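You operate a simulated robot arm through the tools that you are given. There is no shell and no other tool. Be economical: measure what you need, move in short steps, check, and stop when the job is done.

Carry out the task below with a simulated robot arm. There is one attempt and no reset: what you move stays moved.

## Task
Switch the red switch off. Put the 9 MM black sleeve from the top of the steel table on the top of the long green bench and the 19 MM black sleeve on the block on the steel table. Put one of the padlocks from the top of the steel table on the long grey shelf. Take the dirty rag on the top of the steel table and put it away on the top of the long workbench. Take the green brush on the top of the steel table and put it away on the top of the long workbench. Take the green bottle and put it on the top of the black shelf unit. Take the grey coil block marked "110" from the top of the wide steel bench and leave it on the black rubber disc. Fetch the blue can and stand it on the steel disc on the top of the wide steel bench. Put the metal block that says "B2" from the top of the wide steel bench on the black loose gauge there and the metal block marked "B3" on top of the small box there. Do these in any order. Set down upright: green bottle, blue can, metal block.
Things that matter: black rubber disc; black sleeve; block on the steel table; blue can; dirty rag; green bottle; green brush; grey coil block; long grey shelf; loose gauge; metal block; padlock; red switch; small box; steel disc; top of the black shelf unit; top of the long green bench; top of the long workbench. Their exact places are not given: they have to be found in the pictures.

Only the result counts: the job must be done as asked and must still hold three seconds after the hand-in. Knocking over, shifting, dropping, spilling or breaking anything else fails it.

## Robot
A 6-joint arm with a fingered hand on a trunk, on a base that drives. Base frame: it is fixed to the floor where the robot stands at the start and does not move with it; the origin is under the middle of the robot, x ahead of it, y to its left, z up. Lengths are in mm, angles in degrees, forces in N, time in s.
With the tool pointing down near the work surface it reaches from about 560 to 720 mm from the robot's upright axis, wherever it stands. Its first joint turns from -166.0 to 166.0 degrees. Places, roughly: black rubber disc (11x11x1 cm) [-300, 2200, 900]; black sleeve [3000, 0, 1000]; block on the steel table (32x15 cm) [3060, -20, 960]; blue can (6x6x12 cm) [-100, 4600, 900]; dirty rag (9x6x5 cm) [2900, -100, 800]; green bottle [2750, 1250, 1000]; green brush (5x3x8 cm) [2900, 300, 800]; grey coil block [-250, 4500, 750]; long grey shelf [4200, -2000, 700]; loose gauge [-500, 4750, 750]; metal block [-1250, 4500, 1000]; padlock (4x3x9 cm) [3200, -300, 800]; red switch [500, -100, 1300]; small box [-1000, 4250, 750]; steel disc [-250, 5000, 750]; top of the black shelf unit [1200, 4200, 800]; top of the long green bench [-900, 1300, 800]; top of the long workbench [-3700, 3200, 800]. Payload 4 kg.
Tool frame: the origin (TCP) lies between the finger pads and is the grasp point; the fingertips stand 20 mm ahead of it; z points along the fingers, y is the line along which they close. Largest opening 140 mm; the body of the gripper starts 54 mm behind the TCP. The gripper is a hand of 3 fingers: y runs from the thumb to the fingers, the wrist lies at [0, 0, -215] in the tool frame.
Orientation is that of the tool frame in the base frame, as [roll, pitch, yaw] about the fixed x, y, z axes, in that order (R = Rz(yaw) Ry(pitch) Rx(roll)). With the fingers straight down and closing along the base's y, the tool's x points along the base's -x, its y along +y and its z along -z.

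## Interface
- The arm moves only by the tool play_rows. Its argument "targets" is a list of rows, each an object of numbers (a shift or turn left out is 0): "x", "y", "z": the shift along the base's x, y, z in mm; "wx", "wy", "wz": the turn, a rotation vector about the base's x, y, z in degrees. In form: [{"x": .., "y": .., "z": .., "wx": .., "wy": .., "wz": ..}, ...]. A call has 1 to 20 rows; each row shifts and turns the commanded pose from where the row before left it. Rows are played at 5 a second. More than 50 mm and 8.6 degrees between two rows, and nothing of the call is played. A pose out of reach is approached as far as the arm can. The call stops where the force on the tool passes 40 N (or 10 N more than at its start, if that is more) or the arm is blocked; 0.2 s more then pass. In this call time passes only in rows, and 0.2 s behind the last. It gives the time, the measured TCP pose, the force on the tool (base axes), the opening and the grip force at its end, in the units of the frame above (readings bear some noise), with the torque about the TCP (base axes, N m) and any sound that the robot's microphone picked up, and new pictures: "show" is both (left out), scene, wrist or none.
- Cameras (640 x 400 px; columns grow to the right, rows downward): "scene" is now at [59.9, 136.3, 1722.2]; the picture's right is [-0.60, -0.80, 0.00], its down [-0.34, 0.25, -0.91] and it looks along [0.72, -0.55, -0.42] (base axes); focal length 288 px, centre (320, 200). "wrist" rides on the gripper at [74, -43, -79] in the tool frame; the picture's right is [0.50, 0.87, 0.00], its down [-0.59, 0.34, -0.73] and it looks along [-0.64, 0.37, 0.68] (tool axes); focal length 275 px, centre (320, 200).
- slide_trunk(by): slides the trunk up (or, below 0, down) by that many mm; the arm and the scene camera ride with it, the base frame stays. It gives what a move gives, with no picture.
- drive_base(legs): drives the robot by 1 to 6 legs, each [ahead, left, turn to the left] in mm, mm and degrees, along the robot's own axes; the way and the turn of a leg run together, so that a leg with both is an arc; at most 1500 mm and 180 degrees a leg. The arm and the cameras ride along, it lands a little off, and it stops where it bumps. It gives what a move gives, and a new picture of the scene camera.
- curl_fingers(finger1, finger2, thumb_bend): sets how far each is bent, from 0 (flat) to 1 (curled in); at 0.3 the hand is open as for a grip, at 0.7 the pads meet at the TCP. One left out holds its place. A second passes; each finger stops where it meets its share of the squeeze, and holds until it gets a number again. It is the only way to open and close the hand. It gives what a move gives, with no picture; readings hold the bend of each and the force on the fingers (four entries, about 0 where the hand has none), thumb and palm.
- pan_tilt(pan, tilt): turns the head with the scene camera to pan (to the left, within 120 degrees either way) and tilt (down, from -29 to 69), counted from straight ahead of the robot. It gives what a move gives, and a new picture of the scene camera.
- pixel_to_xyz(camera, pixels): for up to 12 pixels [column, row] of the newest picture of that camera ("zoom" is the newest enlarged one), the place [x, y, z] in the base frame of the surface seen there, good to about 3 mm, but the place of the scene camera against the robot may be out by one fixed shift of up to 18 mm in any direction. The clock stands still meanwhile.
- inspect(camera, box): a new picture of the part [left, top, right, bottom] of that camera's present view, enlarged. The clock stands still meanwhile.
- hand_in(): hands the job in; it is judged then, once.

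Go step by step. Measure first, check grasps and placings, and put right what went wrong. The budget is 357 turns and 360 pictures, counting those below and the enlarged ones. Unless the task says otherwise, let go and move clear before handing in.

The tools are called after "Request:" as a command line: name --argument value ..., lists and objects as JSON in quotes. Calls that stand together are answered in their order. play_rows: Moves the arm, as the interface text tells. Its arguments: {"type":"object","properties":{"targets":{"type":"array"},"show":{"type":"string","enum":["both","scene","wrist","none"]}},"required":["targets"]} The other tools are called the same way: slide_trunk (by) slides the trunk up or down; curl_fingers (finger1, finger2, thumb_bend) moves the fingers one by one; drive_base (legs) drives the base; pan_tilt (pan, tilt) turns the head that bears the scene camera; pixel_to_xyz (camera, pixels) gives the place of the surface under pixels of a picture; inspect (camera, box) takes an enlarged picture of a part of a camera's view; hand_in () hands the job in.

At the start:

```text
time: 0.0
ee_pos: [396.3, -145.8, 1514.8]
ee_rot: [179.9, -0.1, -180.0]
contact_force: [-0.2, 0.4, -0.2]
moment: [-0.02, 0.02, 0.01]
gripper_width: 140.0
grasp_force: 0.0
shape: jaw
bend: [0.3, 0.3, 0.3]
finger forces: [0.0, 0.0, 0.0, 0.0, 0.0, 0.0]
trunk travel left (down, up): [-275.0, 315.0]
robot x, y, heading: [1.9, 0.7, -0.0]
head pan, tilt: [-37.0, 24.8]
```

scene: 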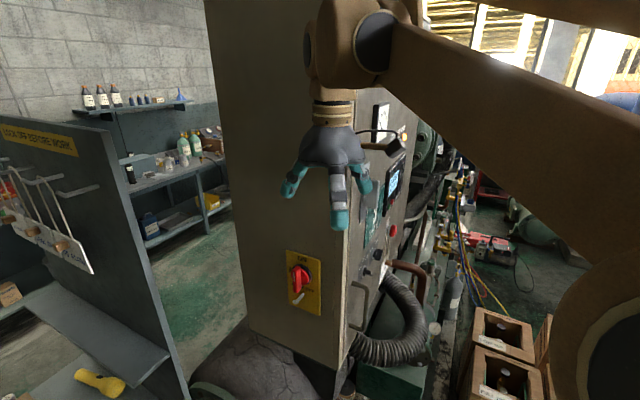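
wrist: 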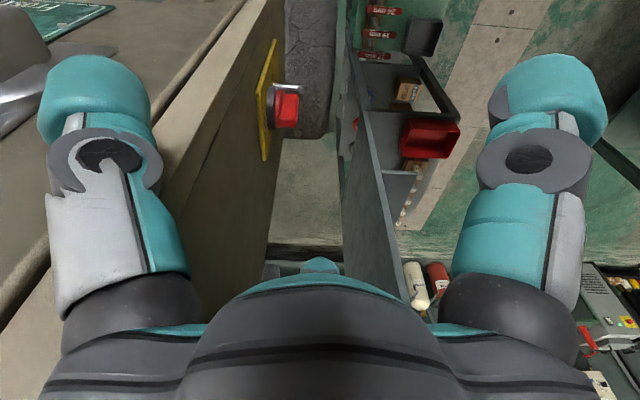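

The red rotary switch on a yellow plate shows at about (300,283) in the scene picture. I'll enlarge it and measure it.

Request:
inspect --camera "scene" --box '[270, 240, 340, 325]'

Request:
pixel_to_xyz --camera "scene" --pixels '[[299, 270], [299, 279], [297, 298], [290, 255], [318, 260], [316, 312], [290, 300], [260, 200], [320, 200], [260, 300]]'

```text
4.71 times, centred on (305, 282) of scene
```

zoom: 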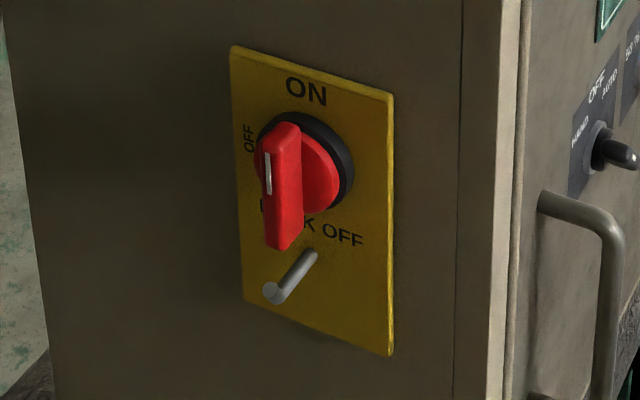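

```text
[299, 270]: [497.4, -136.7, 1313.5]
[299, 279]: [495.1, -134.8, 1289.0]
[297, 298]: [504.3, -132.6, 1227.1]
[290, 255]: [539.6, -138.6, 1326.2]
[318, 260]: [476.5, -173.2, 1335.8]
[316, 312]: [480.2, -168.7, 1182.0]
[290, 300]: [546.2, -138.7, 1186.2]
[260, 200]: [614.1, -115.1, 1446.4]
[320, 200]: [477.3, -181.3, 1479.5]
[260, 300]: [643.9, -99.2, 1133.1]
```

The handle bar stands upright (ON at the top, OFF at the left), and the plate's normal is about [-0.44, 0.9, 0]. I'll measure the handle's edges finely.

Request:
pixel_to_xyz --camera "zoom" --pixels '[[285, 130], [285, 165], [290, 240], [268, 175], [298, 180], [320, 180], [345, 180], [300, 118], [370, 120], [250, 80], [250, 290], [272, 293]]'

Request:
pan_tilt --pan 60 --tilt 25

```text
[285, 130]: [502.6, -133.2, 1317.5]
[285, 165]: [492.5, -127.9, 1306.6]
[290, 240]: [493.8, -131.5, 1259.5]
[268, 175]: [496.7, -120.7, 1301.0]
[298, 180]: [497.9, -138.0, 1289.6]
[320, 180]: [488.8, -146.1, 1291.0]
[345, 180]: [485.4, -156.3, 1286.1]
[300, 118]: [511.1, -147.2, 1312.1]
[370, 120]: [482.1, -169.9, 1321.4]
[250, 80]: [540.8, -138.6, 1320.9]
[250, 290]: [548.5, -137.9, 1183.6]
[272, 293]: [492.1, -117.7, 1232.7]
```

```text
time: 1.7
ee_pos: [397.1, -145.6, 1515.4]
ee_rot: [-180.0, 0.1, 179.9]
contact_force: [0.0, -0.5, -0.9]
moment: [-0.01, 0.0, 0.04]
gripper_width: 139.7
grasp_force: 0.0
shape: jaw
bend: [0.3, 0.3, 0.3]
finger forces: [0.0, 0.1, 0.0, 0.0, 0.0, 0.0]
trunk travel left (down, up): [-275.0, 315.0]
robot x, y, heading: [-1.2, 0.8, -0.2]
head pan, tilt: [60.0, 25.0]
```

scene: 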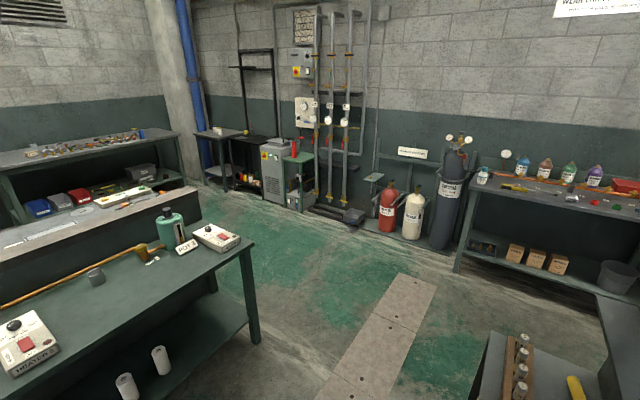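

The view at pan 60 shows the black shelf and wide steel bench area to the left. First I'll do the switch: the wrist camera still sees it at (287,108), so I can check for scene camera offset.

Request:
pixel_to_xyz --camera "wrist" --pixels '[[287, 108], [287, 88], [275, 45], [262, 155], [262, 100], [258, 130]]'

Request:
inspect --camera "wrist" --box '[240, 30, 320, 170]'

Request:
pan_tilt --pan -37 --tilt 45

```text
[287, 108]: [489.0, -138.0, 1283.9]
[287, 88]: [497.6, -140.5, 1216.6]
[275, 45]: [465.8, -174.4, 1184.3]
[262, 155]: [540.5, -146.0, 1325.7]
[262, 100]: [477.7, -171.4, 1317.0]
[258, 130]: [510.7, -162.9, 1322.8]
```

```text
2.86 times, centred on (280, 100) of wrist
```

zoom: 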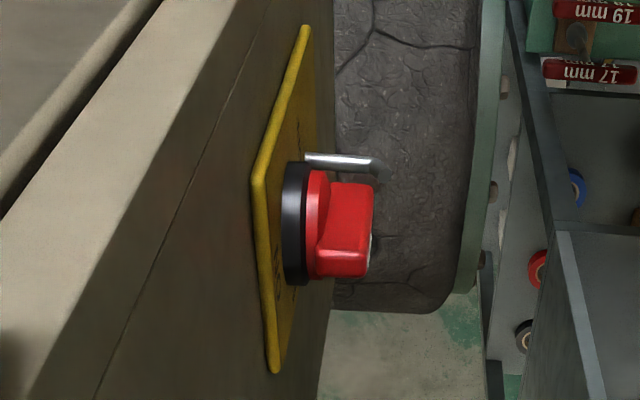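

```text
time: 3.5
ee_pos: [396.0, -146.4, 1515.0]
ee_rot: [-180.0, 0.0, 180.0]
contact_force: [-1.1, 0.1, 0.2]
moment: [0.02, 0.01, 0.0]
gripper_width: 140.0
grasp_force: 0.0
shape: jaw
bend: [0.3, 0.3, 0.3]
finger forces: [0.0, 0.0, 0.1, 0.0, 0.1, 0.0]
trunk travel left (down, up): [-275.0, 315.0]
robot x, y, heading: [-0.4, 0.1, -0.0]
head pan, tilt: [-37.0, 45.0]
```

scene: 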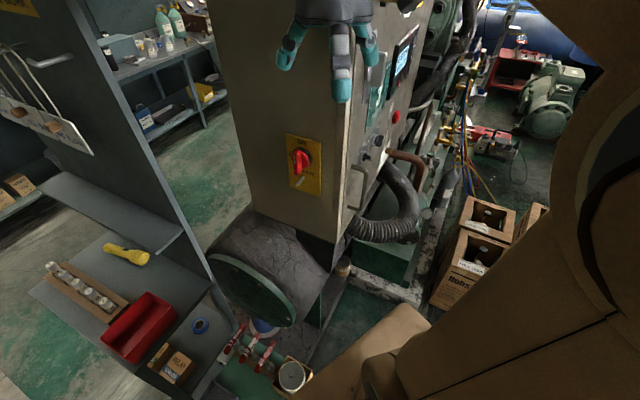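

I'll measure the bar and plate edges in the wrist zoom, where the camera offset is known to be nil.

Request:
pixel_to_xyz --camera "zoom" --pixels '[[345, 262], [345, 225], [360, 195], [366, 262], [300, 270], [258, 190], [274, 365], [265, 280], [200, 220], [30, 380], [372, 166], [318, 250]]'

```text
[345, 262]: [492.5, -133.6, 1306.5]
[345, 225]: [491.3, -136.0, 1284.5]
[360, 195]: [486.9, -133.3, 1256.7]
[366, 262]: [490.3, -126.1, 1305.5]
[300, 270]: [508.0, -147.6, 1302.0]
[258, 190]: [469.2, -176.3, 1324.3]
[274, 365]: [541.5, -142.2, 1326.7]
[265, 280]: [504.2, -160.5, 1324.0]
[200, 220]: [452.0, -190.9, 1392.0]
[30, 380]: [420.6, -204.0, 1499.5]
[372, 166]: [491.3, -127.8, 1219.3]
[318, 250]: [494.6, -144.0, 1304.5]
```

The plate's normal is [-0.43, 0.90, 0] and the knob's axis is near [507,-158,1285]. I'll look at the free floor behind and beside the robot before driving.

Request:
pan_tilt --pan 118 --tilt 40

Request:
pan_tilt --pan -118 --tilt 40

Request:
pan_tilt --pan 20 --tilt 40

```text
time: 5.9
ee_pos: [396.4, -145.4, 1514.5]
ee_rot: [-179.9, -0.1, -180.0]
contact_force: [-0.3, 0.2, 0.1]
moment: [0.02, 0.02, 0.02]
gripper_width: 139.9
grasp_force: 0.1
shape: jaw
bend: [0.3, 0.3, 0.3]
finger forces: [0.1, 0.1, 0.0, 0.0, 0.0, 0.0]
trunk travel left (down, up): [-275.0, 315.0]
robot x, y, heading: [2.5, 0.8, 0.1]
head pan, tilt: [118.0, 40.0]
```

scene: 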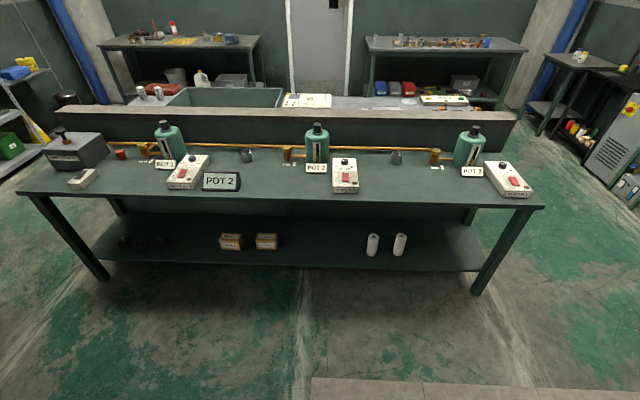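

```text
time: 9.2
ee_pos: [396.3, -145.3, 1513.9]
ee_rot: [-179.9, -0.1, 180.0]
contact_force: [0.1, 0.1, -0.8]
moment: [0.01, -0.01, -0.01]
gripper_width: 139.9
grasp_force: 0.1
shape: jaw
bend: [0.3, 0.3, 0.3]
finger forces: [0.0, 0.0, 0.0, 0.0, 0.0, 0.1]
trunk travel left (down, up): [-275.0, 315.0]
robot x, y, heading: [1.7, 1.3, 0.0]
head pan, tilt: [-118.0, 40.0]
```

scene: 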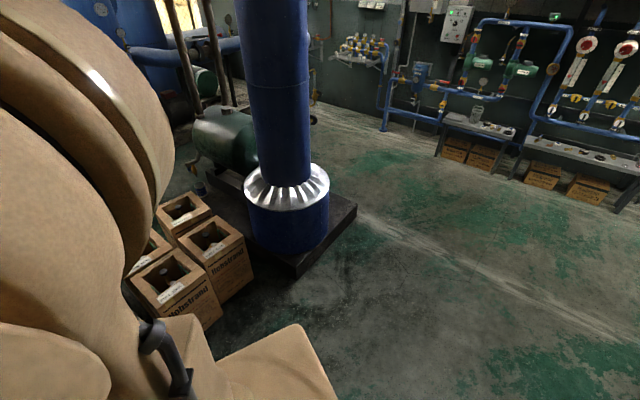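

```text
time: 11.4
ee_pos: [396.7, -146.6, 1513.9]
ee_rot: [180.0, 0.0, -180.0]
contact_force: [0.6, -0.1, 0.2]
moment: [-0.04, 0.02, 0.01]
gripper_width: 139.8
grasp_force: 0.0
shape: jaw
bend: [0.3, 0.3, 0.3]
finger forces: [0.0, 0.1, 0.1, 0.1, 0.0, 0.1]
trunk travel left (down, up): [-275.0, 315.0]
robot x, y, heading: [-1.1, 2.3, 0.1]
head pan, tilt: [20.0, 40.0]
```

scene: 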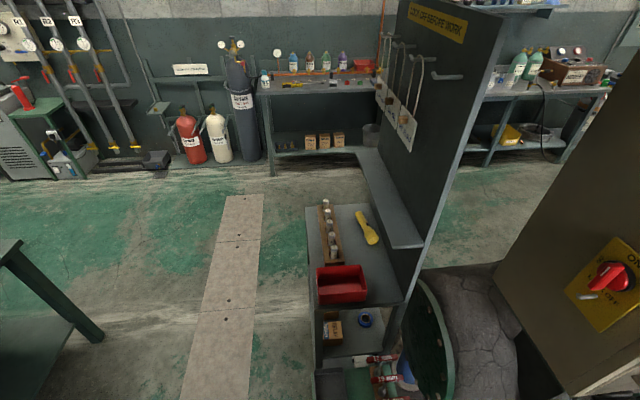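

The floor behind is free (green bench well to the left-rear). I'll back up about 230 mm to give the arm room for a horizontal approach to the switch.

Request:
drive_base --legs '[[-230, 60, 0]]'

Request:
pan_tilt --pan -25 --tilt 30

```text
time: 13.2
ee_pos: [170.0, -85.6, 1515.3]
ee_rot: [180.0, 0.1, -179.9]
contact_force: [-0.4, -0.1, 1.6]
moment: [-0.01, -0.03, 0.0]
gripper_width: 139.9
grasp_force: 0.1
shape: jaw
bend: [0.3, 0.3, 0.3]
finger forces: [0.0, 0.1, 0.1, 0.1, 0.1, 0.0]
trunk travel left (down, up): [-275.0, 315.0]
robot x, y, heading: [-224.3, 59.3, 0.2]
head pan, tilt: [20.0, 40.0]
```

scene: 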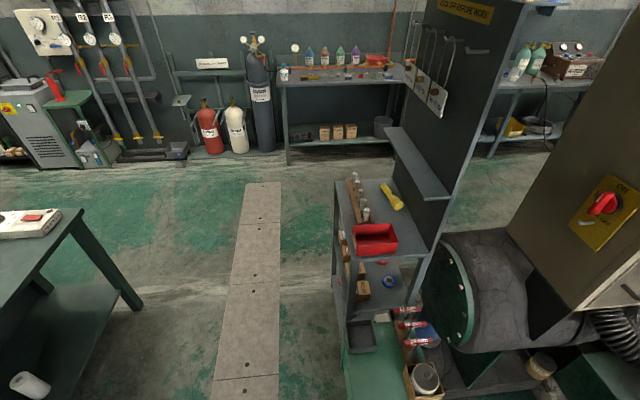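

```text
time: 14.3
ee_pos: [170.8, -86.8, 1515.0]
ee_rot: [-180.0, 0.0, -179.9]
contact_force: [0.1, 0.6, 0.6]
moment: [-0.01, 0.0, -0.01]
gripper_width: 139.9
grasp_force: 0.1
shape: jaw
bend: [0.3, 0.3, 0.3]
finger forces: [0.1, 0.0, 0.1, 0.0, 0.0, 0.0]
trunk travel left (down, up): [-275.0, 315.0]
robot x, y, heading: [-226.0, 63.9, 0.1]
head pan, tilt: [-25.0, 30.0]
```

scene: 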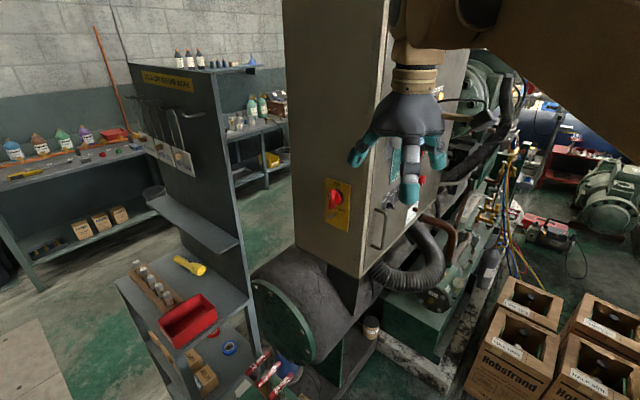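

I'll check where the tall panel and its shelf stand, since the hand has to pass near them.

Request:
pixel_to_xyz --camera "scene" --pixels '[[216, 80], [222, 120], [230, 180], [248, 280], [258, 340], [240, 245], [180, 320], [340, 195], [332, 195], [445, 160], [410, 195], [355, 158]]'

```text
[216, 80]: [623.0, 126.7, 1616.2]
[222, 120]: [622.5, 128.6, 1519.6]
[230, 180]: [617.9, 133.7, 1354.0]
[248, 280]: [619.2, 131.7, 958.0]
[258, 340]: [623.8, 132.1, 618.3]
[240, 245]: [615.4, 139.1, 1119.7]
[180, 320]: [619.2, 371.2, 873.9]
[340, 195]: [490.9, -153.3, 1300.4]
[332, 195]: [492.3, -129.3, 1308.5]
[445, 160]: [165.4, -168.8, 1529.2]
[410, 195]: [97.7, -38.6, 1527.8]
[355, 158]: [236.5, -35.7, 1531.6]
```

The panel stands at x≥615, y≥130, which is clear of the planned hand path. I'll yaw the hand -65° first, then tip it to face the plate about 150 mm out.

Request:
play_rows --targets '[{"x": 20, "wz": -8.1}, {"x": 20, "wz": -8.1}, {"x": 20, "wz": -8.1}, {"x": 20, "wz": -8.1}, {"x": 20, "wz": -8.1}, {"x": 20, "wz": -8.1}, {"x": 20, "wz": -8.1}, {"x": 20, "wz": -8.1}]' --show "none"

Request:
play_rows --targets '[{"x": 10.3, "y": 5.8, "z": -20.9, "wx": -7.4, "wy": -3.485}, {"x": 10.3, "y": 5.8, "z": -20.9, "wx": -7.4, "wy": -3.485}, {"x": 10.3, "y": 5.8, "z": -20.9, "wx": -7.4, "wy": -3.485}, {"x": 10.3, "y": 5.8, "z": -20.9, "wx": -7.4, "wy": -3.485}, {"x": 10.3, "y": 5.8, "z": -20.9, "wx": -7.4, "wy": -3.485}, {"x": 10.3, "y": 5.8, "z": -20.9, "wx": -7.4, "wy": -3.485}, {"x": 10.3, "y": 5.8, "z": -20.9, "wx": -7.4, "wy": -3.485}, {"x": 10.3, "y": 5.8, "z": -20.9, "wx": -7.4, "wy": -3.485}, {"x": 10.3, "y": 5.8, "z": -20.9, "wx": -7.4, "wy": -3.485}, {"x": 10.3, "y": 5.8, "z": -20.9, "wx": -7.4, "wy": -3.485}, {"x": 10.3, "y": 5.8, "z": -20.9, "wx": -7.4, "wy": -3.485}]'

```text
time: 16.1
ee_pos: [332.1, -87.6, 1512.6]
ee_rot: [179.9, 0.0, 115.2]
contact_force: [0.2, 0.5, -0.9]
moment: [-0.01, 0.04, 0.02]
gripper_width: 140.0
grasp_force: 0.1
shape: jaw
bend: [0.3, 0.3, 0.3]
finger forces: [0.0, 0.0, 0.0, 0.1, 0.1, 0.0]
trunk travel left (down, up): [-275.0, 315.0]
robot x, y, heading: [-226.9, 59.4, 0.3]
head pan, tilt: [-25.0, 30.0]
```

```text
time: 18.5
ee_pos: [446.2, -21.2, 1284.4]
ee_rot: [-62.2, 89.7, -127.2]
contact_force: [0.7, -0.2, 0.0]
moment: [-0.03, -0.02, -0.01]
gripper_width: 139.9
grasp_force: 0.1
shape: jaw
bend: [0.3, 0.3, 0.3]
finger forces: [0.0, 0.0, 0.0, 0.0, 0.1, 0.1]
trunk travel left (down, up): [-275.0, 315.0]
robot x, y, heading: [-219.6, 55.3, 0.0]
head pan, tilt: [-25.0, 30.0]
```

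scene: 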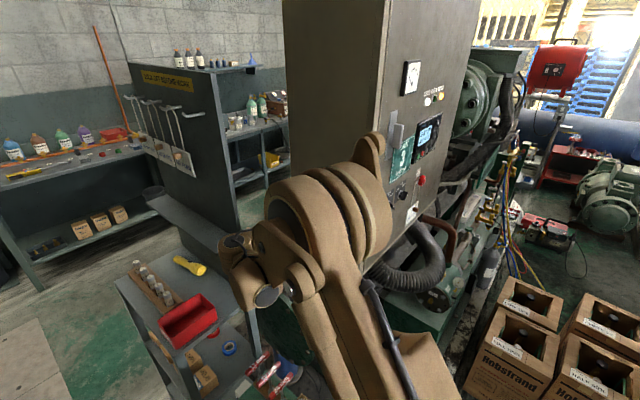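
wrist: 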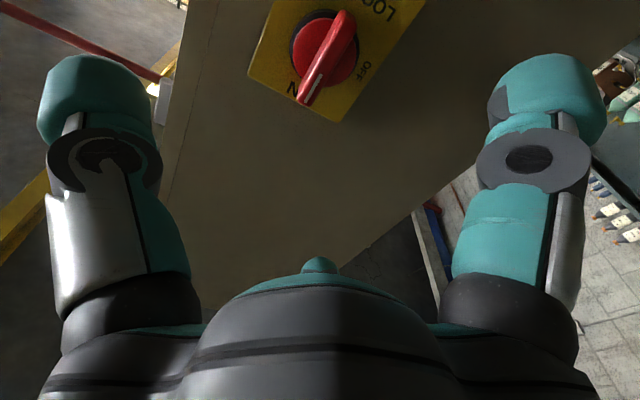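

The hand faces the plate, and the bar is at (327,58) with the white end at "ON". I'll measure the knob once more from this close view.

Request:
inspect --camera "wrist" --box '[240, 0, 440, 125]'

Request:
pixel_to_xyz --camera "wrist" --pixels '[[305, 102], [345, 15], [327, 58], [318, 58], [336, 62], [350, 50], [300, 50], [250, 72], [400, 20], [335, 120], [300, 100], [312, 85]]'

```text
3.20 times, centred on (340, 62) of wrist
```

zoom: 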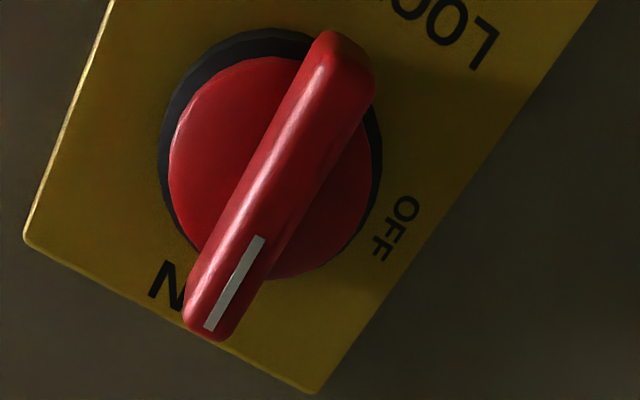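

```text
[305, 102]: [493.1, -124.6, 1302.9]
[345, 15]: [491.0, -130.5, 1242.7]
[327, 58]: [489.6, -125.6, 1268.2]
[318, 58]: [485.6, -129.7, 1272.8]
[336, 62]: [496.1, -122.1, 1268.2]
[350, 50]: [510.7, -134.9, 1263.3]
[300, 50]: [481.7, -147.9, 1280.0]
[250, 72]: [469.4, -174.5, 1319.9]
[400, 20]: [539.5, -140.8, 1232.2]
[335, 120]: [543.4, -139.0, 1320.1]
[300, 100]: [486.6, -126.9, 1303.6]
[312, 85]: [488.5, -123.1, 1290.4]
```

The knob axis is at [505,-159,1273] with the bar's front about 37 mm off the plate. I'll advance so that the TCP sits 42 mm from the plate.

Request:
play_rows --targets '[{"x": 11, "y": -24.8, "z": -12}, {"x": 11, "y": -24.8}, {"x": 11, "y": -24.8}, {"x": 11.2, "y": -24.7}]'

```text
time: 19.5
ee_pos: [488.6, -121.4, 1272.3]
ee_rot: [-121.4, 89.9, 173.7]
contact_force: [-0.9, 0.5, 0.8]
moment: [-0.01, 0.01, 0.0]
gripper_width: 139.9
grasp_force: 0.1
shape: jaw
bend: [0.3, 0.3, 0.3]
finger forces: [0.0, 0.1, 0.0, 0.0, 0.1, 0.0]
trunk travel left (down, up): [-275.0, 315.0]
robot x, y, heading: [-225.7, 60.0, 0.1]
head pan, tilt: [-25.0, 30.0]
```

scene: 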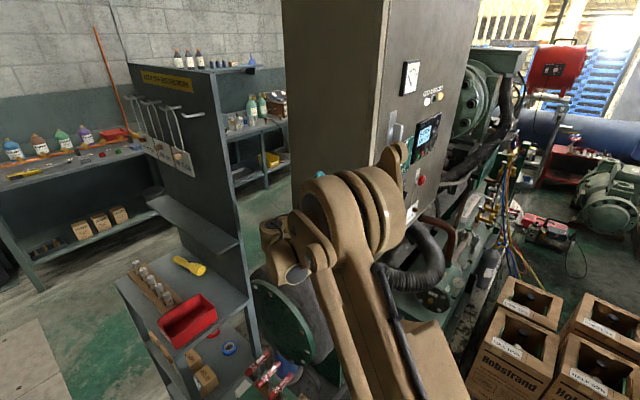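
wrist: 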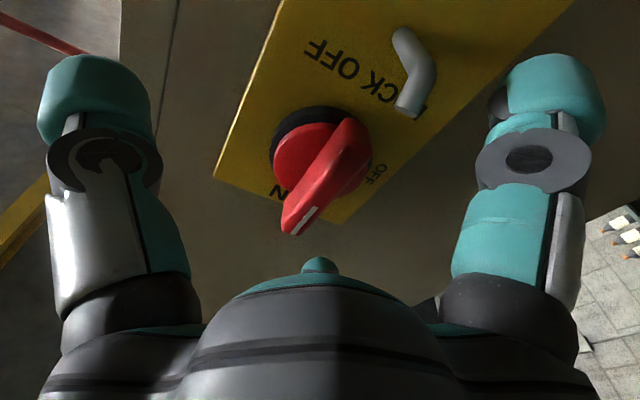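

The bar sits between the digits, but the steel peg at (415,75) may lie close to finger 1's closing path; I'll measure it.

Request:
pixel_to_xyz --camera "wrist" --pixels '[[405, 108], [418, 90], [430, 72], [400, 35], [330, 150], [292, 225], [352, 130], [505, 100], [595, 80]]'

```text
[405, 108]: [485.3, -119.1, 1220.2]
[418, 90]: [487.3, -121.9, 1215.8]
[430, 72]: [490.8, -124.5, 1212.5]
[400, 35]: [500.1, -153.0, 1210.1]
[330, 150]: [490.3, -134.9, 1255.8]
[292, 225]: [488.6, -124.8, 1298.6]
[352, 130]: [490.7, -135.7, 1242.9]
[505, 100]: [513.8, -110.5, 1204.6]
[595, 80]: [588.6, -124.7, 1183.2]
```

The peg is 55–60 mm below the axis with about 10 mm clearance from the finger path, so gripping is fine. I'll close on the bar.

Request:
curl_fingers --finger1 0.7 --finger2 0.7 --thumb_bend 0.7

Request:
inspect --camera "wrist" --box '[160, 0, 480, 240]'

```text
time: 20.5
ee_pos: [492.1, -120.0, 1271.5]
ee_rot: [-104.2, 89.7, -168.8]
contact_force: [17.5, 2.9, 2.4]
moment: [-0.04, 0.02, 0.1]
gripper_width: 21.4
grasp_force: 15.2
shape: fingers
bend: [0.61, 0.62, 0.67]
finger forces: [11.1, 12.7, 0.0, 0.0, 6.9, 0.0]
trunk travel left (down, up): [-275.0, 315.0]
robot x, y, heading: [-227.2, 60.5, 0.1]
head pan, tilt: [-25.0, 30.0]
```

```text
1.67 times, centred on (320, 120) of wrist
```

zoom: 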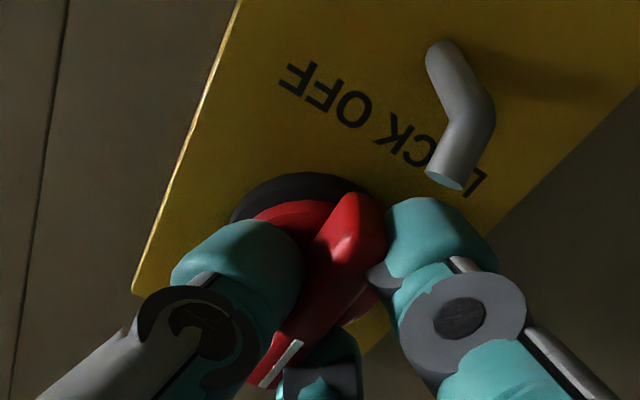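

All three digits hold the bar. I'll shift the hand about 3 mm to balance the side load and turn it counter-clockwise about the knob's axis.

Request:
play_rows --targets '[{"x": -3, "y": -1.4}, {"wx": -3.485, "wy": 7.4}, {"wx": -3.485, "wy": 7.4}, {"wx": -3.485, "wy": 7.4}, {"wx": -3.485, "wy": 7.4}]'

```text
time: 21.7
ee_pos: [488.5, -120.8, 1271.5]
ee_rot: [-90.2, 56.7, -154.8]
contact_force: [17.6, 8.4, -0.8]
moment: [-0.09, -0.01, 0.21]
gripper_width: 20.8
grasp_force: 16.9
shape: fingers
bend: [0.62, 0.61, 0.67]
finger forces: [13.8, 11.8, 0.0, 0.1, 8.2, 0.0]
trunk travel left (down, up): [-275.0, 315.0]
robot x, y, heading: [-225.7, 60.1, 0.0]
head pan, tilt: [-25.0, 30.0]
```

scene: 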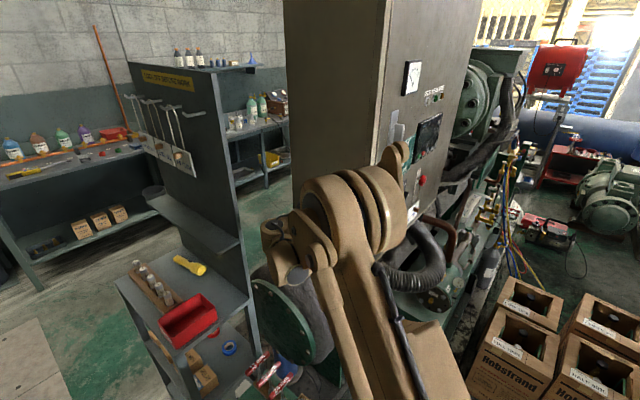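
wrist: 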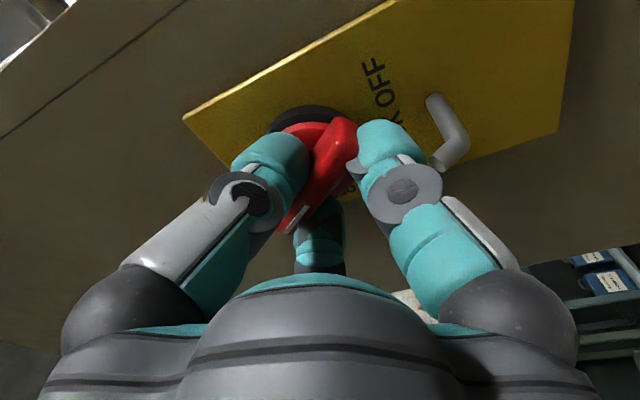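

The bar follows (33° so far) and the machine's display has gone dark. I'll complete the turn to OFF.

Request:
play_rows --targets '[{"wx": -3.485, "wy": 7.4}, {"wx": -3.485, "wy": 7.4}, {"wx": -3.485, "wy": 7.4}, {"wx": -3.485, "wy": 7.4}, {"wx": -3.485, "wy": 7.4}, {"wx": -3.485, "wy": 7.4}, {"wx": -3.485, "wy": 7.4}]' --show "wrist"

```text
time: 23.3
ee_pos: [486.6, -123.4, 1273.0]
ee_rot: [-90.0, -0.2, -155.0]
contact_force: [1.1, 5.7, -7.1]
moment: [-0.04, -0.04, 0.03]
gripper_width: 20.8
grasp_force: 15.0
shape: fingers
bend: [0.62, 0.62, 0.67]
finger forces: [9.9, 8.4, 0.0, 0.0, 11.8, 0.0]
trunk travel left (down, up): [-275.0, 315.0]
robot x, y, heading: [-226.3, 56.3, 0.0]
head pan, tilt: [-25.0, 30.0]
```

wrist: 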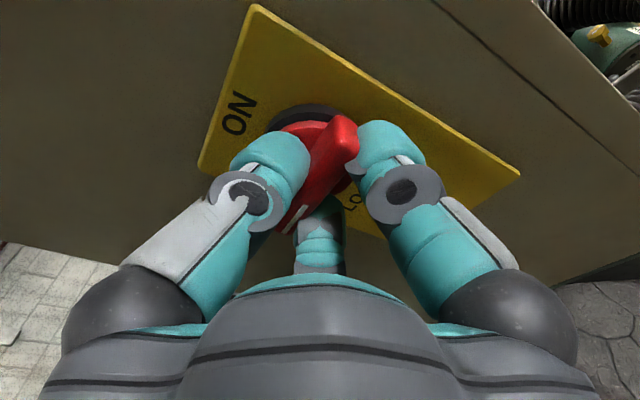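

The bar now points at OFF (horizontal). I'll open the hand and back straight out.

Request:
curl_fingers --finger1 0.3 --finger2 0.3 --thumb_bend 0.3

Request:
play_rows --targets '[{"x": -16, "y": 33.9}, {"x": -16, "y": 33.9}, {"x": -16, "y": 33.9}, {"x": -16, "y": 33.9}]' --show "wrist"

```text
time: 24.3
ee_pos: [486.6, -123.2, 1272.3]
ee_rot: [-90.0, 0.0, -154.9]
contact_force: [0.1, 0.1, 0.0]
moment: [0.02, -0.02, 0.0]
gripper_width: 124.1
grasp_force: 0.0
shape: fingers
bend: [0.3, 0.3, 0.3]
finger forces: [0.0, 0.0, 0.0, 0.0, 0.0, 0.1]
trunk travel left (down, up): [-275.0, 315.0]
robot x, y, heading: [-224.3, 53.7, 0.0]
head pan, tilt: [-25.0, 30.0]
```

```text
time: 25.3
ee_pos: [420.5, 14.2, 1271.4]
ee_rot: [-90.0, -0.1, -154.9]
contact_force: [0.1, 0.5, 0.2]
moment: [-0.01, -0.03, 0.01]
gripper_width: 124.1
grasp_force: 0.1
shape: fingers
bend: [0.3, 0.3, 0.3]
finger forces: [0.1, 0.1, 0.0, 0.1, 0.0, 0.0]
trunk travel left (down, up): [-275.0, 315.0]
robot x, y, heading: [-224.8, 57.8, 0.0]
head pan, tilt: [-25.0, 30.0]
```

wrist: 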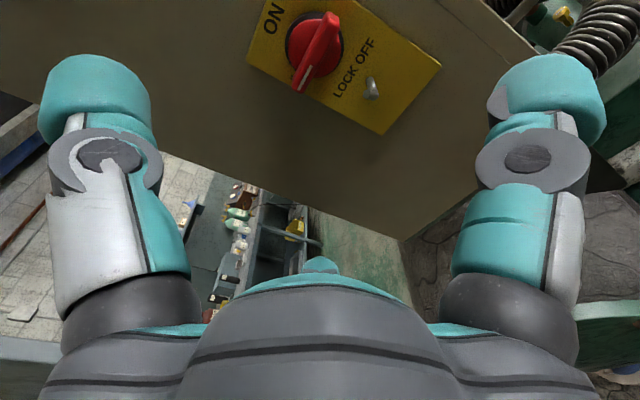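

The switch is at OFF. Now I'll bring the hand back to point down in a carrying pose and look at the scene.

Request:
play_rows --targets '[{"x": -18, "y": -3, "z": 18, "wx": 7.4, "wy": 3.485}, {"x": -18, "y": -3, "z": 18, "wx": 7.4, "wy": 3.485}, {"x": -18, "y": -3, "z": 18, "wx": 7.4, "wy": 3.485}, {"x": -18, "y": -3, "z": 18, "wx": 7.4, "wy": 3.485}, {"x": -18, "y": -3, "z": 18, "wx": 7.4, "wy": 3.485}, {"x": -18, "y": -3, "z": 18, "wx": 7.4, "wy": 3.485}, {"x": -18, "y": -3, "z": 18, "wx": 7.4, "wy": 3.485}, {"x": -18, "y": -3, "z": 18, "wx": 7.4, "wy": 3.485}, {"x": -18, "y": -10, "z": 18, "wx": 7.4, "wy": 3.485}, {"x": -18, "y": -10, "z": 18, "wx": 7.4, "wy": 3.485}, {"x": -18, "y": -10, "z": 18, "wx": 7.4, "wy": 3.485}, {"x": -18, "y": -10, "z": 15, "wz": -8.4}, {"x": -18, "y": -10, "z": 15, "wz": -8.4}, {"x": -16, "y": -12, "z": 15, "wz": -8.4}]' --show "none"

Request:
pan_tilt --pan 0 --tilt 20

Request:
pixel_to_xyz --camera "scene" --pixels '[[10, 390], [100, 390], [200, 390], [100, 200], [200, 200], [300, 200], [320, 150], [400, 150], [500, 200], [20, 250], [60, 300], [600, 380]]'

```text
time: 28.3
ee_pos: [170.8, -72.5, 1516.1]
ee_rot: [179.9, -0.1, 179.9]
contact_force: [0.1, 0.0, -0.3]
moment: [0.01, -0.04, -0.03]
gripper_width: 124.1
grasp_force: 0.1
shape: fingers
bend: [0.3, 0.3, 0.3]
finger forces: [0.1, 0.0, 0.0, 0.0, 0.0, 0.1]
trunk travel left (down, up): [-275.0, 315.0]
robot x, y, heading: [-223.8, 57.9, -0.0]
head pan, tilt: [-25.0, 30.0]
```

```text
time: 29.2
ee_pos: [173.3, -72.9, 1516.1]
ee_rot: [-179.9, -0.1, -179.9]
contact_force: [-0.1, -0.5, -0.3]
moment: [0.01, 0.0, -0.01]
gripper_width: 124.2
grasp_force: 0.0
shape: fingers
bend: [0.3, 0.3, 0.3]
finger forces: [0.0, 0.0, 0.1, 0.1, 0.0, 0.0]
trunk travel left (down, up): [-275.0, 315.0]
robot x, y, heading: [-224.6, 59.4, 0.1]
head pan, tilt: [0.0, 20.0]
```

scene: 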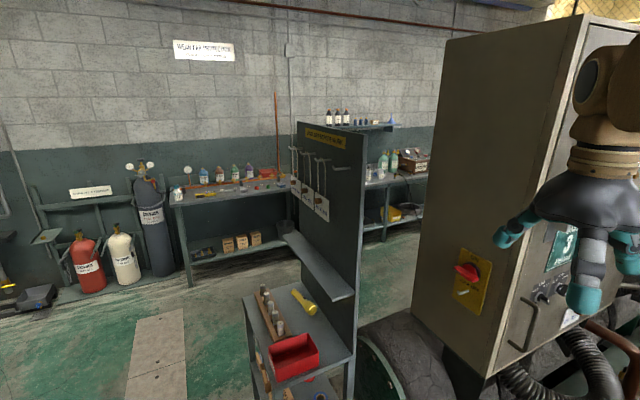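

```text
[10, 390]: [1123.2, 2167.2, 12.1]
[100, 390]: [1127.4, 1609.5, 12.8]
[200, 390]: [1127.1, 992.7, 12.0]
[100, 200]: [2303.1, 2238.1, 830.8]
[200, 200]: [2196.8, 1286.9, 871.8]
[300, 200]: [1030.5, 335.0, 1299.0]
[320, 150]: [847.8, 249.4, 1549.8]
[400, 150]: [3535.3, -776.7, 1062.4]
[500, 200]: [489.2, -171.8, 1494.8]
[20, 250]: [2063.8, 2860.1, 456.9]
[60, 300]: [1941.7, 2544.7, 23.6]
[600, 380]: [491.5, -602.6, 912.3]
```

The bench with coloured bottles and the second table behind the panel are straight ahead. I'll measure them and enlarge.

Request:
inspect --camera "scene" --box '[150, 130, 310, 230]'

Request:
inspect --camera "scene" --box '[320, 90, 450, 240]'

Request:
pixel_to_xyz --camera "scene" --pixels '[[180, 188], [170, 207], [230, 202], [285, 190], [250, 172], [205, 175], [370, 185], [395, 180], [425, 172], [395, 155], [385, 160], [360, 125]]'

```text
4.00 times, centred on (230, 180) of scene
```

zoom: 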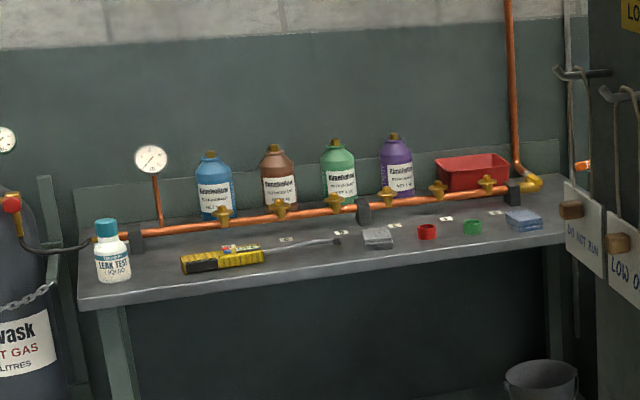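

```text
2.67 times, centred on (385, 165) of scene
```

zoom: 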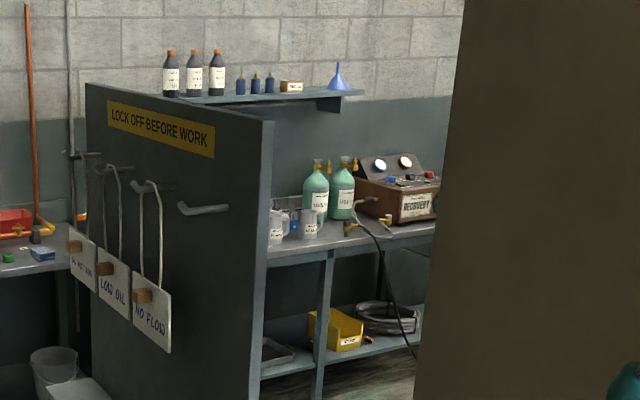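

```text
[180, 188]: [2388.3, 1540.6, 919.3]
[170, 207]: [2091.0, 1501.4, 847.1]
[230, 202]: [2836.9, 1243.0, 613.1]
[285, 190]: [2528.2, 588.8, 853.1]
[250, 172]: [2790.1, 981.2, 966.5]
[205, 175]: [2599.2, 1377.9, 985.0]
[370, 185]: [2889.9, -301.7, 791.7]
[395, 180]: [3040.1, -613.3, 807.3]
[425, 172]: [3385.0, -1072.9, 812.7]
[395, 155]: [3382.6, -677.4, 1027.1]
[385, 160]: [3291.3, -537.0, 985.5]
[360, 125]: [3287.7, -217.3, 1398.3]
```

The green bottle stands third on the bench at about [2700,1150]. The steel table lies behind the panel. I'll measure obstacles between here and the bottle bench.

Request:
pan_tilt --pan 35 --tilt 35

Request:
pixel_to_xyz --camera "scene" --pixels '[[320, 200], [320, 300], [420, 300], [450, 350], [470, 250], [500, 300], [100, 200], [60, 300], [120, 250], [550, 350], [400, 380], [200, 150]]'

```text
time: 30.2
ee_pos: [172.9, -73.8, 1517.0]
ee_rot: [-180.0, -0.1, -179.9]
contact_force: [0.4, 0.1, -0.5]
moment: [0.0, 0.0, 0.0]
gripper_width: 124.0
grasp_force: 0.0
shape: fingers
bend: [0.3, 0.3, 0.3]
finger forces: [0.0, 0.1, 0.0, 0.0, 0.1, 0.0]
trunk travel left (down, up): [-275.0, 315.0]
robot x, y, heading: [-228.4, 58.9, 0.2]
head pan, tilt: [35.0, 35.0]
```

scene: 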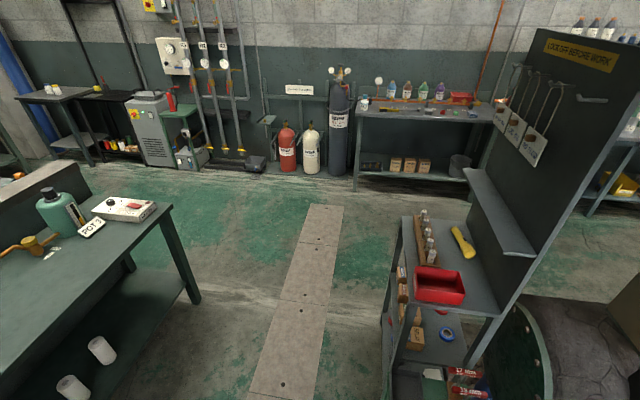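

```text
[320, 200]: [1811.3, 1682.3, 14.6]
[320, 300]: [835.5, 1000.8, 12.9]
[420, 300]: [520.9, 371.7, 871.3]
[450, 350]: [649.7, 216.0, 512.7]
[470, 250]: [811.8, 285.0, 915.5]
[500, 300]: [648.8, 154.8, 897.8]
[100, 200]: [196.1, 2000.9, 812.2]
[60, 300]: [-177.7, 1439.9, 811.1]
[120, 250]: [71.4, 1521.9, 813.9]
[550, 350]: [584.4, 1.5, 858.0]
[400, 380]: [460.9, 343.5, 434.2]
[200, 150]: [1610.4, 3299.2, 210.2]
```

The room is turned about 25° to the base frame; the rack's left edge is at about y=430 and the green bench begins at x<230. I'll drive round the rack through the corridor toward the bottle bench.

Request:
drive_base --legs '[[426, 842, 0], [810, 238, 0], [850, -230, 0], [0, 0, 25]]'

Request:
pan_tilt --pan 10 --tilt 40

```text
time: 44.6
ee_pos: [2241.0, 975.8, 1516.3]
ee_rot: [-180.0, -0.2, -155.0]
contact_force: [0.0, 0.3, -0.1]
moment: [-0.01, -0.05, -0.01]
gripper_width: 124.3
grasp_force: 0.1
shape: fingers
bend: [0.3, 0.3, 0.3]
finger forces: [0.0, 0.0, 0.0, 0.0, 0.1, 0.1]
trunk travel left (down, up): [-275.0, 315.0]
robot x, y, heading: [1826.7, 925.6, 25.1]
head pan, tilt: [35.0, 35.0]
```

scene: 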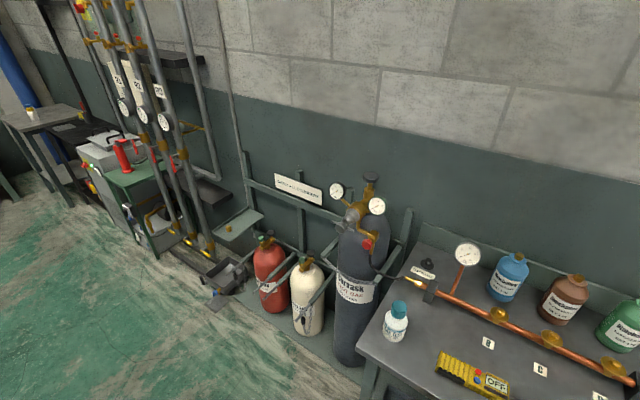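

```text
time: 45.5
ee_pos: [2241.6, 976.5, 1515.4]
ee_rot: [-179.9, -0.1, -155.0]
contact_force: [-0.3, 0.0, -0.8]
moment: [0.02, -0.01, -0.02]
gripper_width: 124.1
grasp_force: 0.0
shape: fingers
bend: [0.3, 0.3, 0.3]
finger forces: [0.1, 0.1, 0.1, 0.1, 0.1, 0.0]
trunk travel left (down, up): [-275.0, 315.0]
robot x, y, heading: [1824.5, 926.2, 25.1]
head pan, tilt: [10.0, 40.0]
```

scene: 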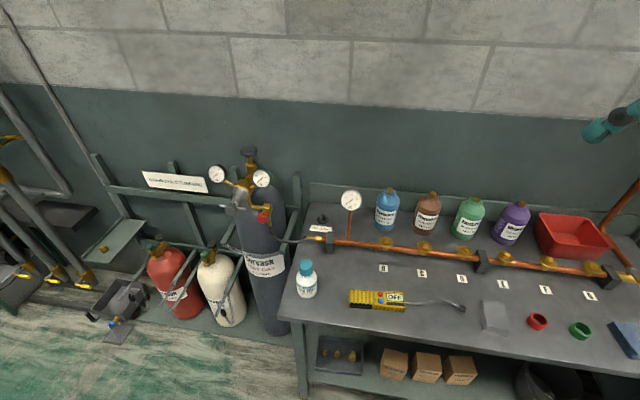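

The green bottle is the third at (468,218). I'll measure it, its neighbours, the pipe and the bench edge.

Request:
inspect --camera "scene" --box '[370, 170, 550, 290]'

Request:
pixel_to_xyz --camera "scene" --pixels '[[472, 203], [475, 199], [468, 220], [466, 232], [428, 197], [430, 215], [517, 207], [510, 225], [480, 256], [450, 335], [440, 250], [500, 285]]'

```text
3.33 times, centred on (460, 230) of scene
```

zoom: 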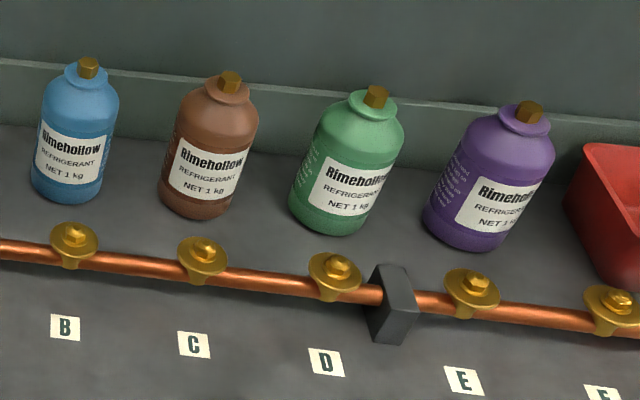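

```text
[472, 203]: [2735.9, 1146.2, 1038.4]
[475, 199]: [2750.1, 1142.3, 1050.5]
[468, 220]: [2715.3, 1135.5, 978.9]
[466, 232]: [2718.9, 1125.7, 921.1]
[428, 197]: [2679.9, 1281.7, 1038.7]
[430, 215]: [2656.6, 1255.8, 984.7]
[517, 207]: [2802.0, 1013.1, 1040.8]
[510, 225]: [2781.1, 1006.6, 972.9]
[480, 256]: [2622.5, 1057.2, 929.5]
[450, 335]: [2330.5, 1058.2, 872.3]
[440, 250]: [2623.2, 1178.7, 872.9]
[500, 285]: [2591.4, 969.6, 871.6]
```

The bottle's centre is near [2745,1145] with the top at z≈1052 and the bench top at z≈872. I'll drive ahead 215 and right 180 so that it's about 710 mm straight in front.

Request:
drive_base --legs '[[0, -180, 0], [215, 0, 0]]'

Request:
pan_tilt --pan 0 --tilt 45

```text
time: 48.3
ee_pos: [2518.7, 907.1, 1515.3]
ee_rot: [-179.8, -0.1, -155.0]
contact_force: [0.0, 0.0, -0.8]
moment: [-0.01, 0.04, 0.02]
gripper_width: 124.3
grasp_force: 0.1
shape: fingers
bend: [0.3, 0.3, 0.3]
finger forces: [0.0, 0.1, 0.1, 0.1, 0.0, 0.0]
trunk travel left (down, up): [-275.0, 315.0]
robot x, y, heading: [2101.0, 861.8, 25.0]
head pan, tilt: [10.0, 40.0]
```

scene: 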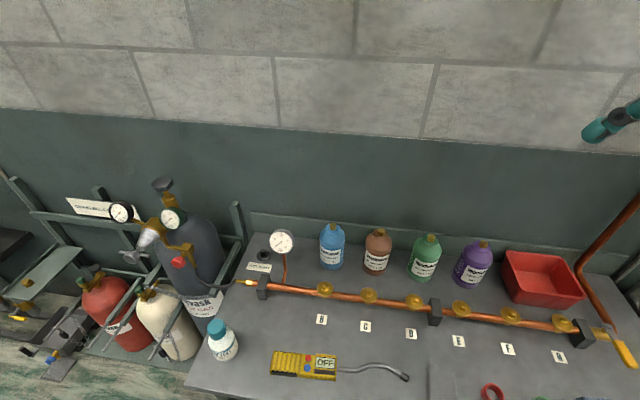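

```text
time: 49.0
ee_pos: [2515.7, 907.3, 1516.0]
ee_rot: [-179.9, 0.0, -155.1]
contact_force: [0.6, 0.2, -0.2]
moment: [-0.03, -0.02, -0.05]
gripper_width: 124.4
grasp_force: 0.1
shape: fingers
bend: [0.3, 0.3, 0.3]
finger forces: [0.0, 0.0, 0.0, 0.0, 0.0, 0.0]
trunk travel left (down, up): [-275.0, 315.0]
robot x, y, heading: [2099.3, 859.3, 25.0]
head pan, tilt: [0.0, 45.0]
```

scene: 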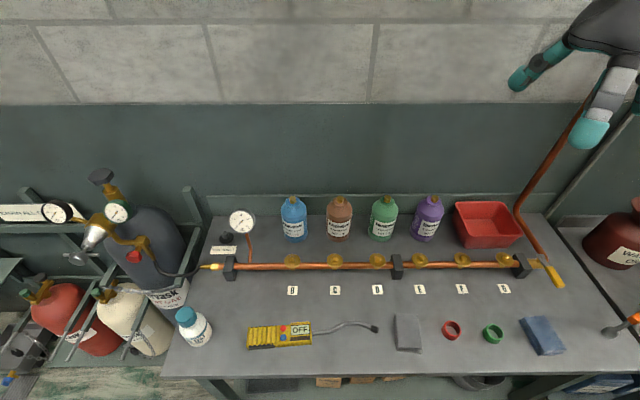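

The bottle is 705 mm straight ahead. I'll move the hand over it, turning it -90° so that the thumb faces the front and no digit points at the neighbouring bottles.

Request:
play_rows --targets '[{"x": 20.8, "y": 21.6, "z": -21, "wz": -8.18}, {"x": 20.8, "y": 21.6, "z": -21, "wz": -8.18}, {"x": 20.8, "y": 21.6, "z": -21, "wz": -8.18}, {"x": 20.8, "y": 21.6, "z": -21, "wz": -8.18}, {"x": 20.8, "y": 21.6, "z": -21, "wz": -8.18}, {"x": 20.8, "y": 21.6, "z": -21, "wz": -8.18}, {"x": 20.8, "y": 21.6, "z": -21, "wz": -8.18}, {"x": 20.8, "y": 21.6, "z": -21, "wz": -8.18}, {"x": 20.8, "y": 21.6, "z": -21, "wz": -8.18}, {"x": 20.8, "y": 21.6, "z": -21, "wz": -8.18}, {"x": 20.8, "y": 21.6, "z": -21, "wz": -8.18}]'

```text
time: 51.4
ee_pos: [2743.3, 1144.9, 1282.7]
ee_rot: [-179.9, 0.0, 114.9]
contact_force: [0.9, 1.2, 0.5]
moment: [0.01, -0.01, 0.03]
gripper_width: 124.2
grasp_force: 0.1
shape: fingers
bend: [0.3, 0.3, 0.3]
finger forces: [0.0, 0.0, 0.0, 0.0, 0.1, 0.0]
trunk travel left (down, up): [-275.0, 315.0]
robot x, y, heading: [2101.8, 860.1, 25.2]
head pan, tilt: [0.0, 45.0]
```

scene: 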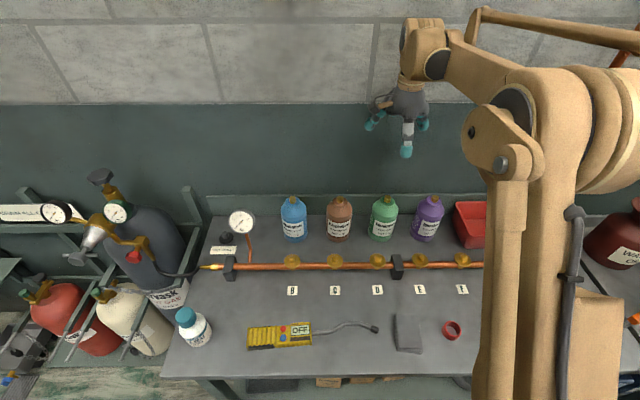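
wrist: 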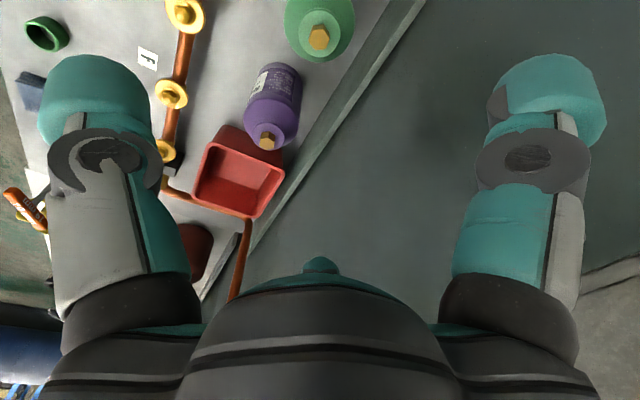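

The green bottle's top shows at (320,35) in the wrist view. I'll measure it accurately and enlarge.

Request:
inspect --camera "wrist" --box '[260, 0, 390, 80]'

Request:
pixel_to_xyz --camera "wrist" --pixels '[[319, 37], [320, 15], [305, 33], [338, 40], [320, 52], [288, 35], [351, 35], [300, 55], [345, 5], [268, 142], [262, 100], [390, 60]]'

```text
4.92 times, centred on (325, 40) of wrist
```

zoom: 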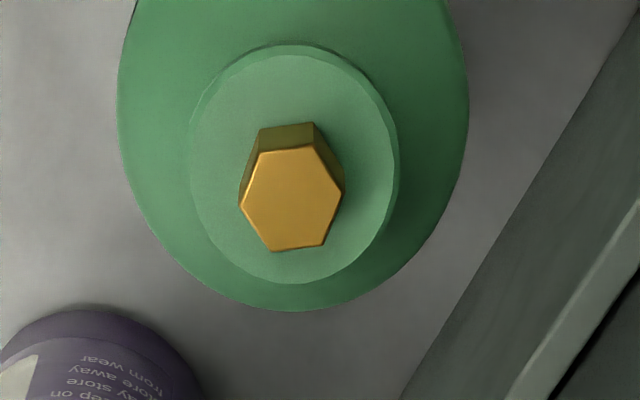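

```text
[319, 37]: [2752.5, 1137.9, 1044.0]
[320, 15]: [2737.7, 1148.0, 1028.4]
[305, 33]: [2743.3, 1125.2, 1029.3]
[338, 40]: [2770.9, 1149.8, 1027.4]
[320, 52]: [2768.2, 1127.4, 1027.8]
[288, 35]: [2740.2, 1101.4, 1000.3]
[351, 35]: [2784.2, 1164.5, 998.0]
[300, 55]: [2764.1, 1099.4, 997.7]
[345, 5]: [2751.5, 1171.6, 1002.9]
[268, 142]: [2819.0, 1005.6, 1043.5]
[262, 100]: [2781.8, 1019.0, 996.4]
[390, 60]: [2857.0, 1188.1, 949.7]
```

The cap centre is [2752.5,1138,1044] and the body about 78 mm across. I'll go down with the digits around it to TCP z≈1000.

Request:
play_rows --targets '[{"x": 8.5, "y": -7, "z": -40}, {"z": -48}, {"z": -48}, {"z": -48}, {"z": -48}, {"z": -48}]'

```text
time: 52.8
ee_pos: [2751.8, 1136.7, 1006.3]
ee_rot: [-179.9, 0.0, 115.0]
contact_force: [0.9, 0.3, 0.6]
moment: [0.0, -0.03, 0.03]
gripper_width: 124.1
grasp_force: 0.0
shape: fingers
bend: [0.3, 0.3, 0.3]
finger forces: [0.0, 0.0, 0.0, 0.0, 0.0, 0.0]
trunk travel left (down, up): [-275.0, 315.0]
robot x, y, heading: [2099.0, 860.0, 24.8]
head pan, tilt: [0.0, 45.0]
```

scene: 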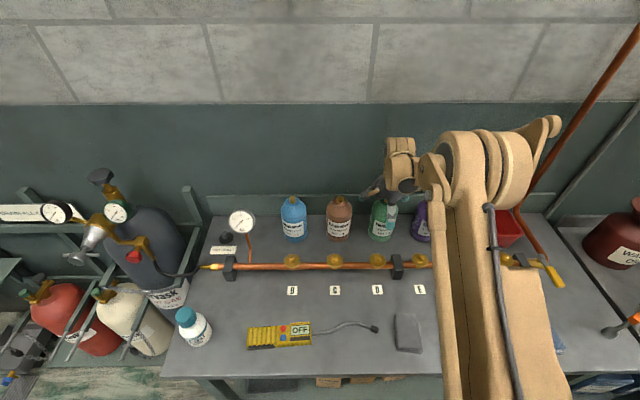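
wrist: 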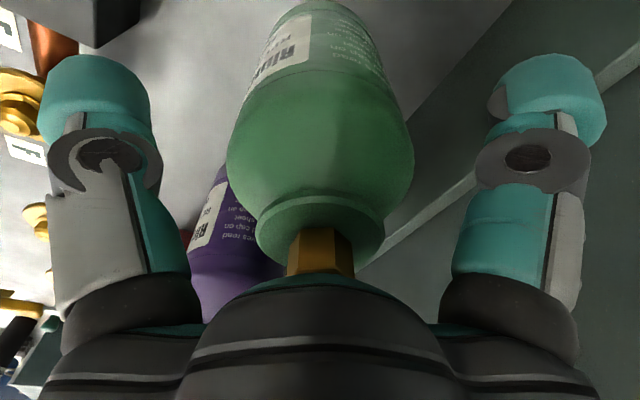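

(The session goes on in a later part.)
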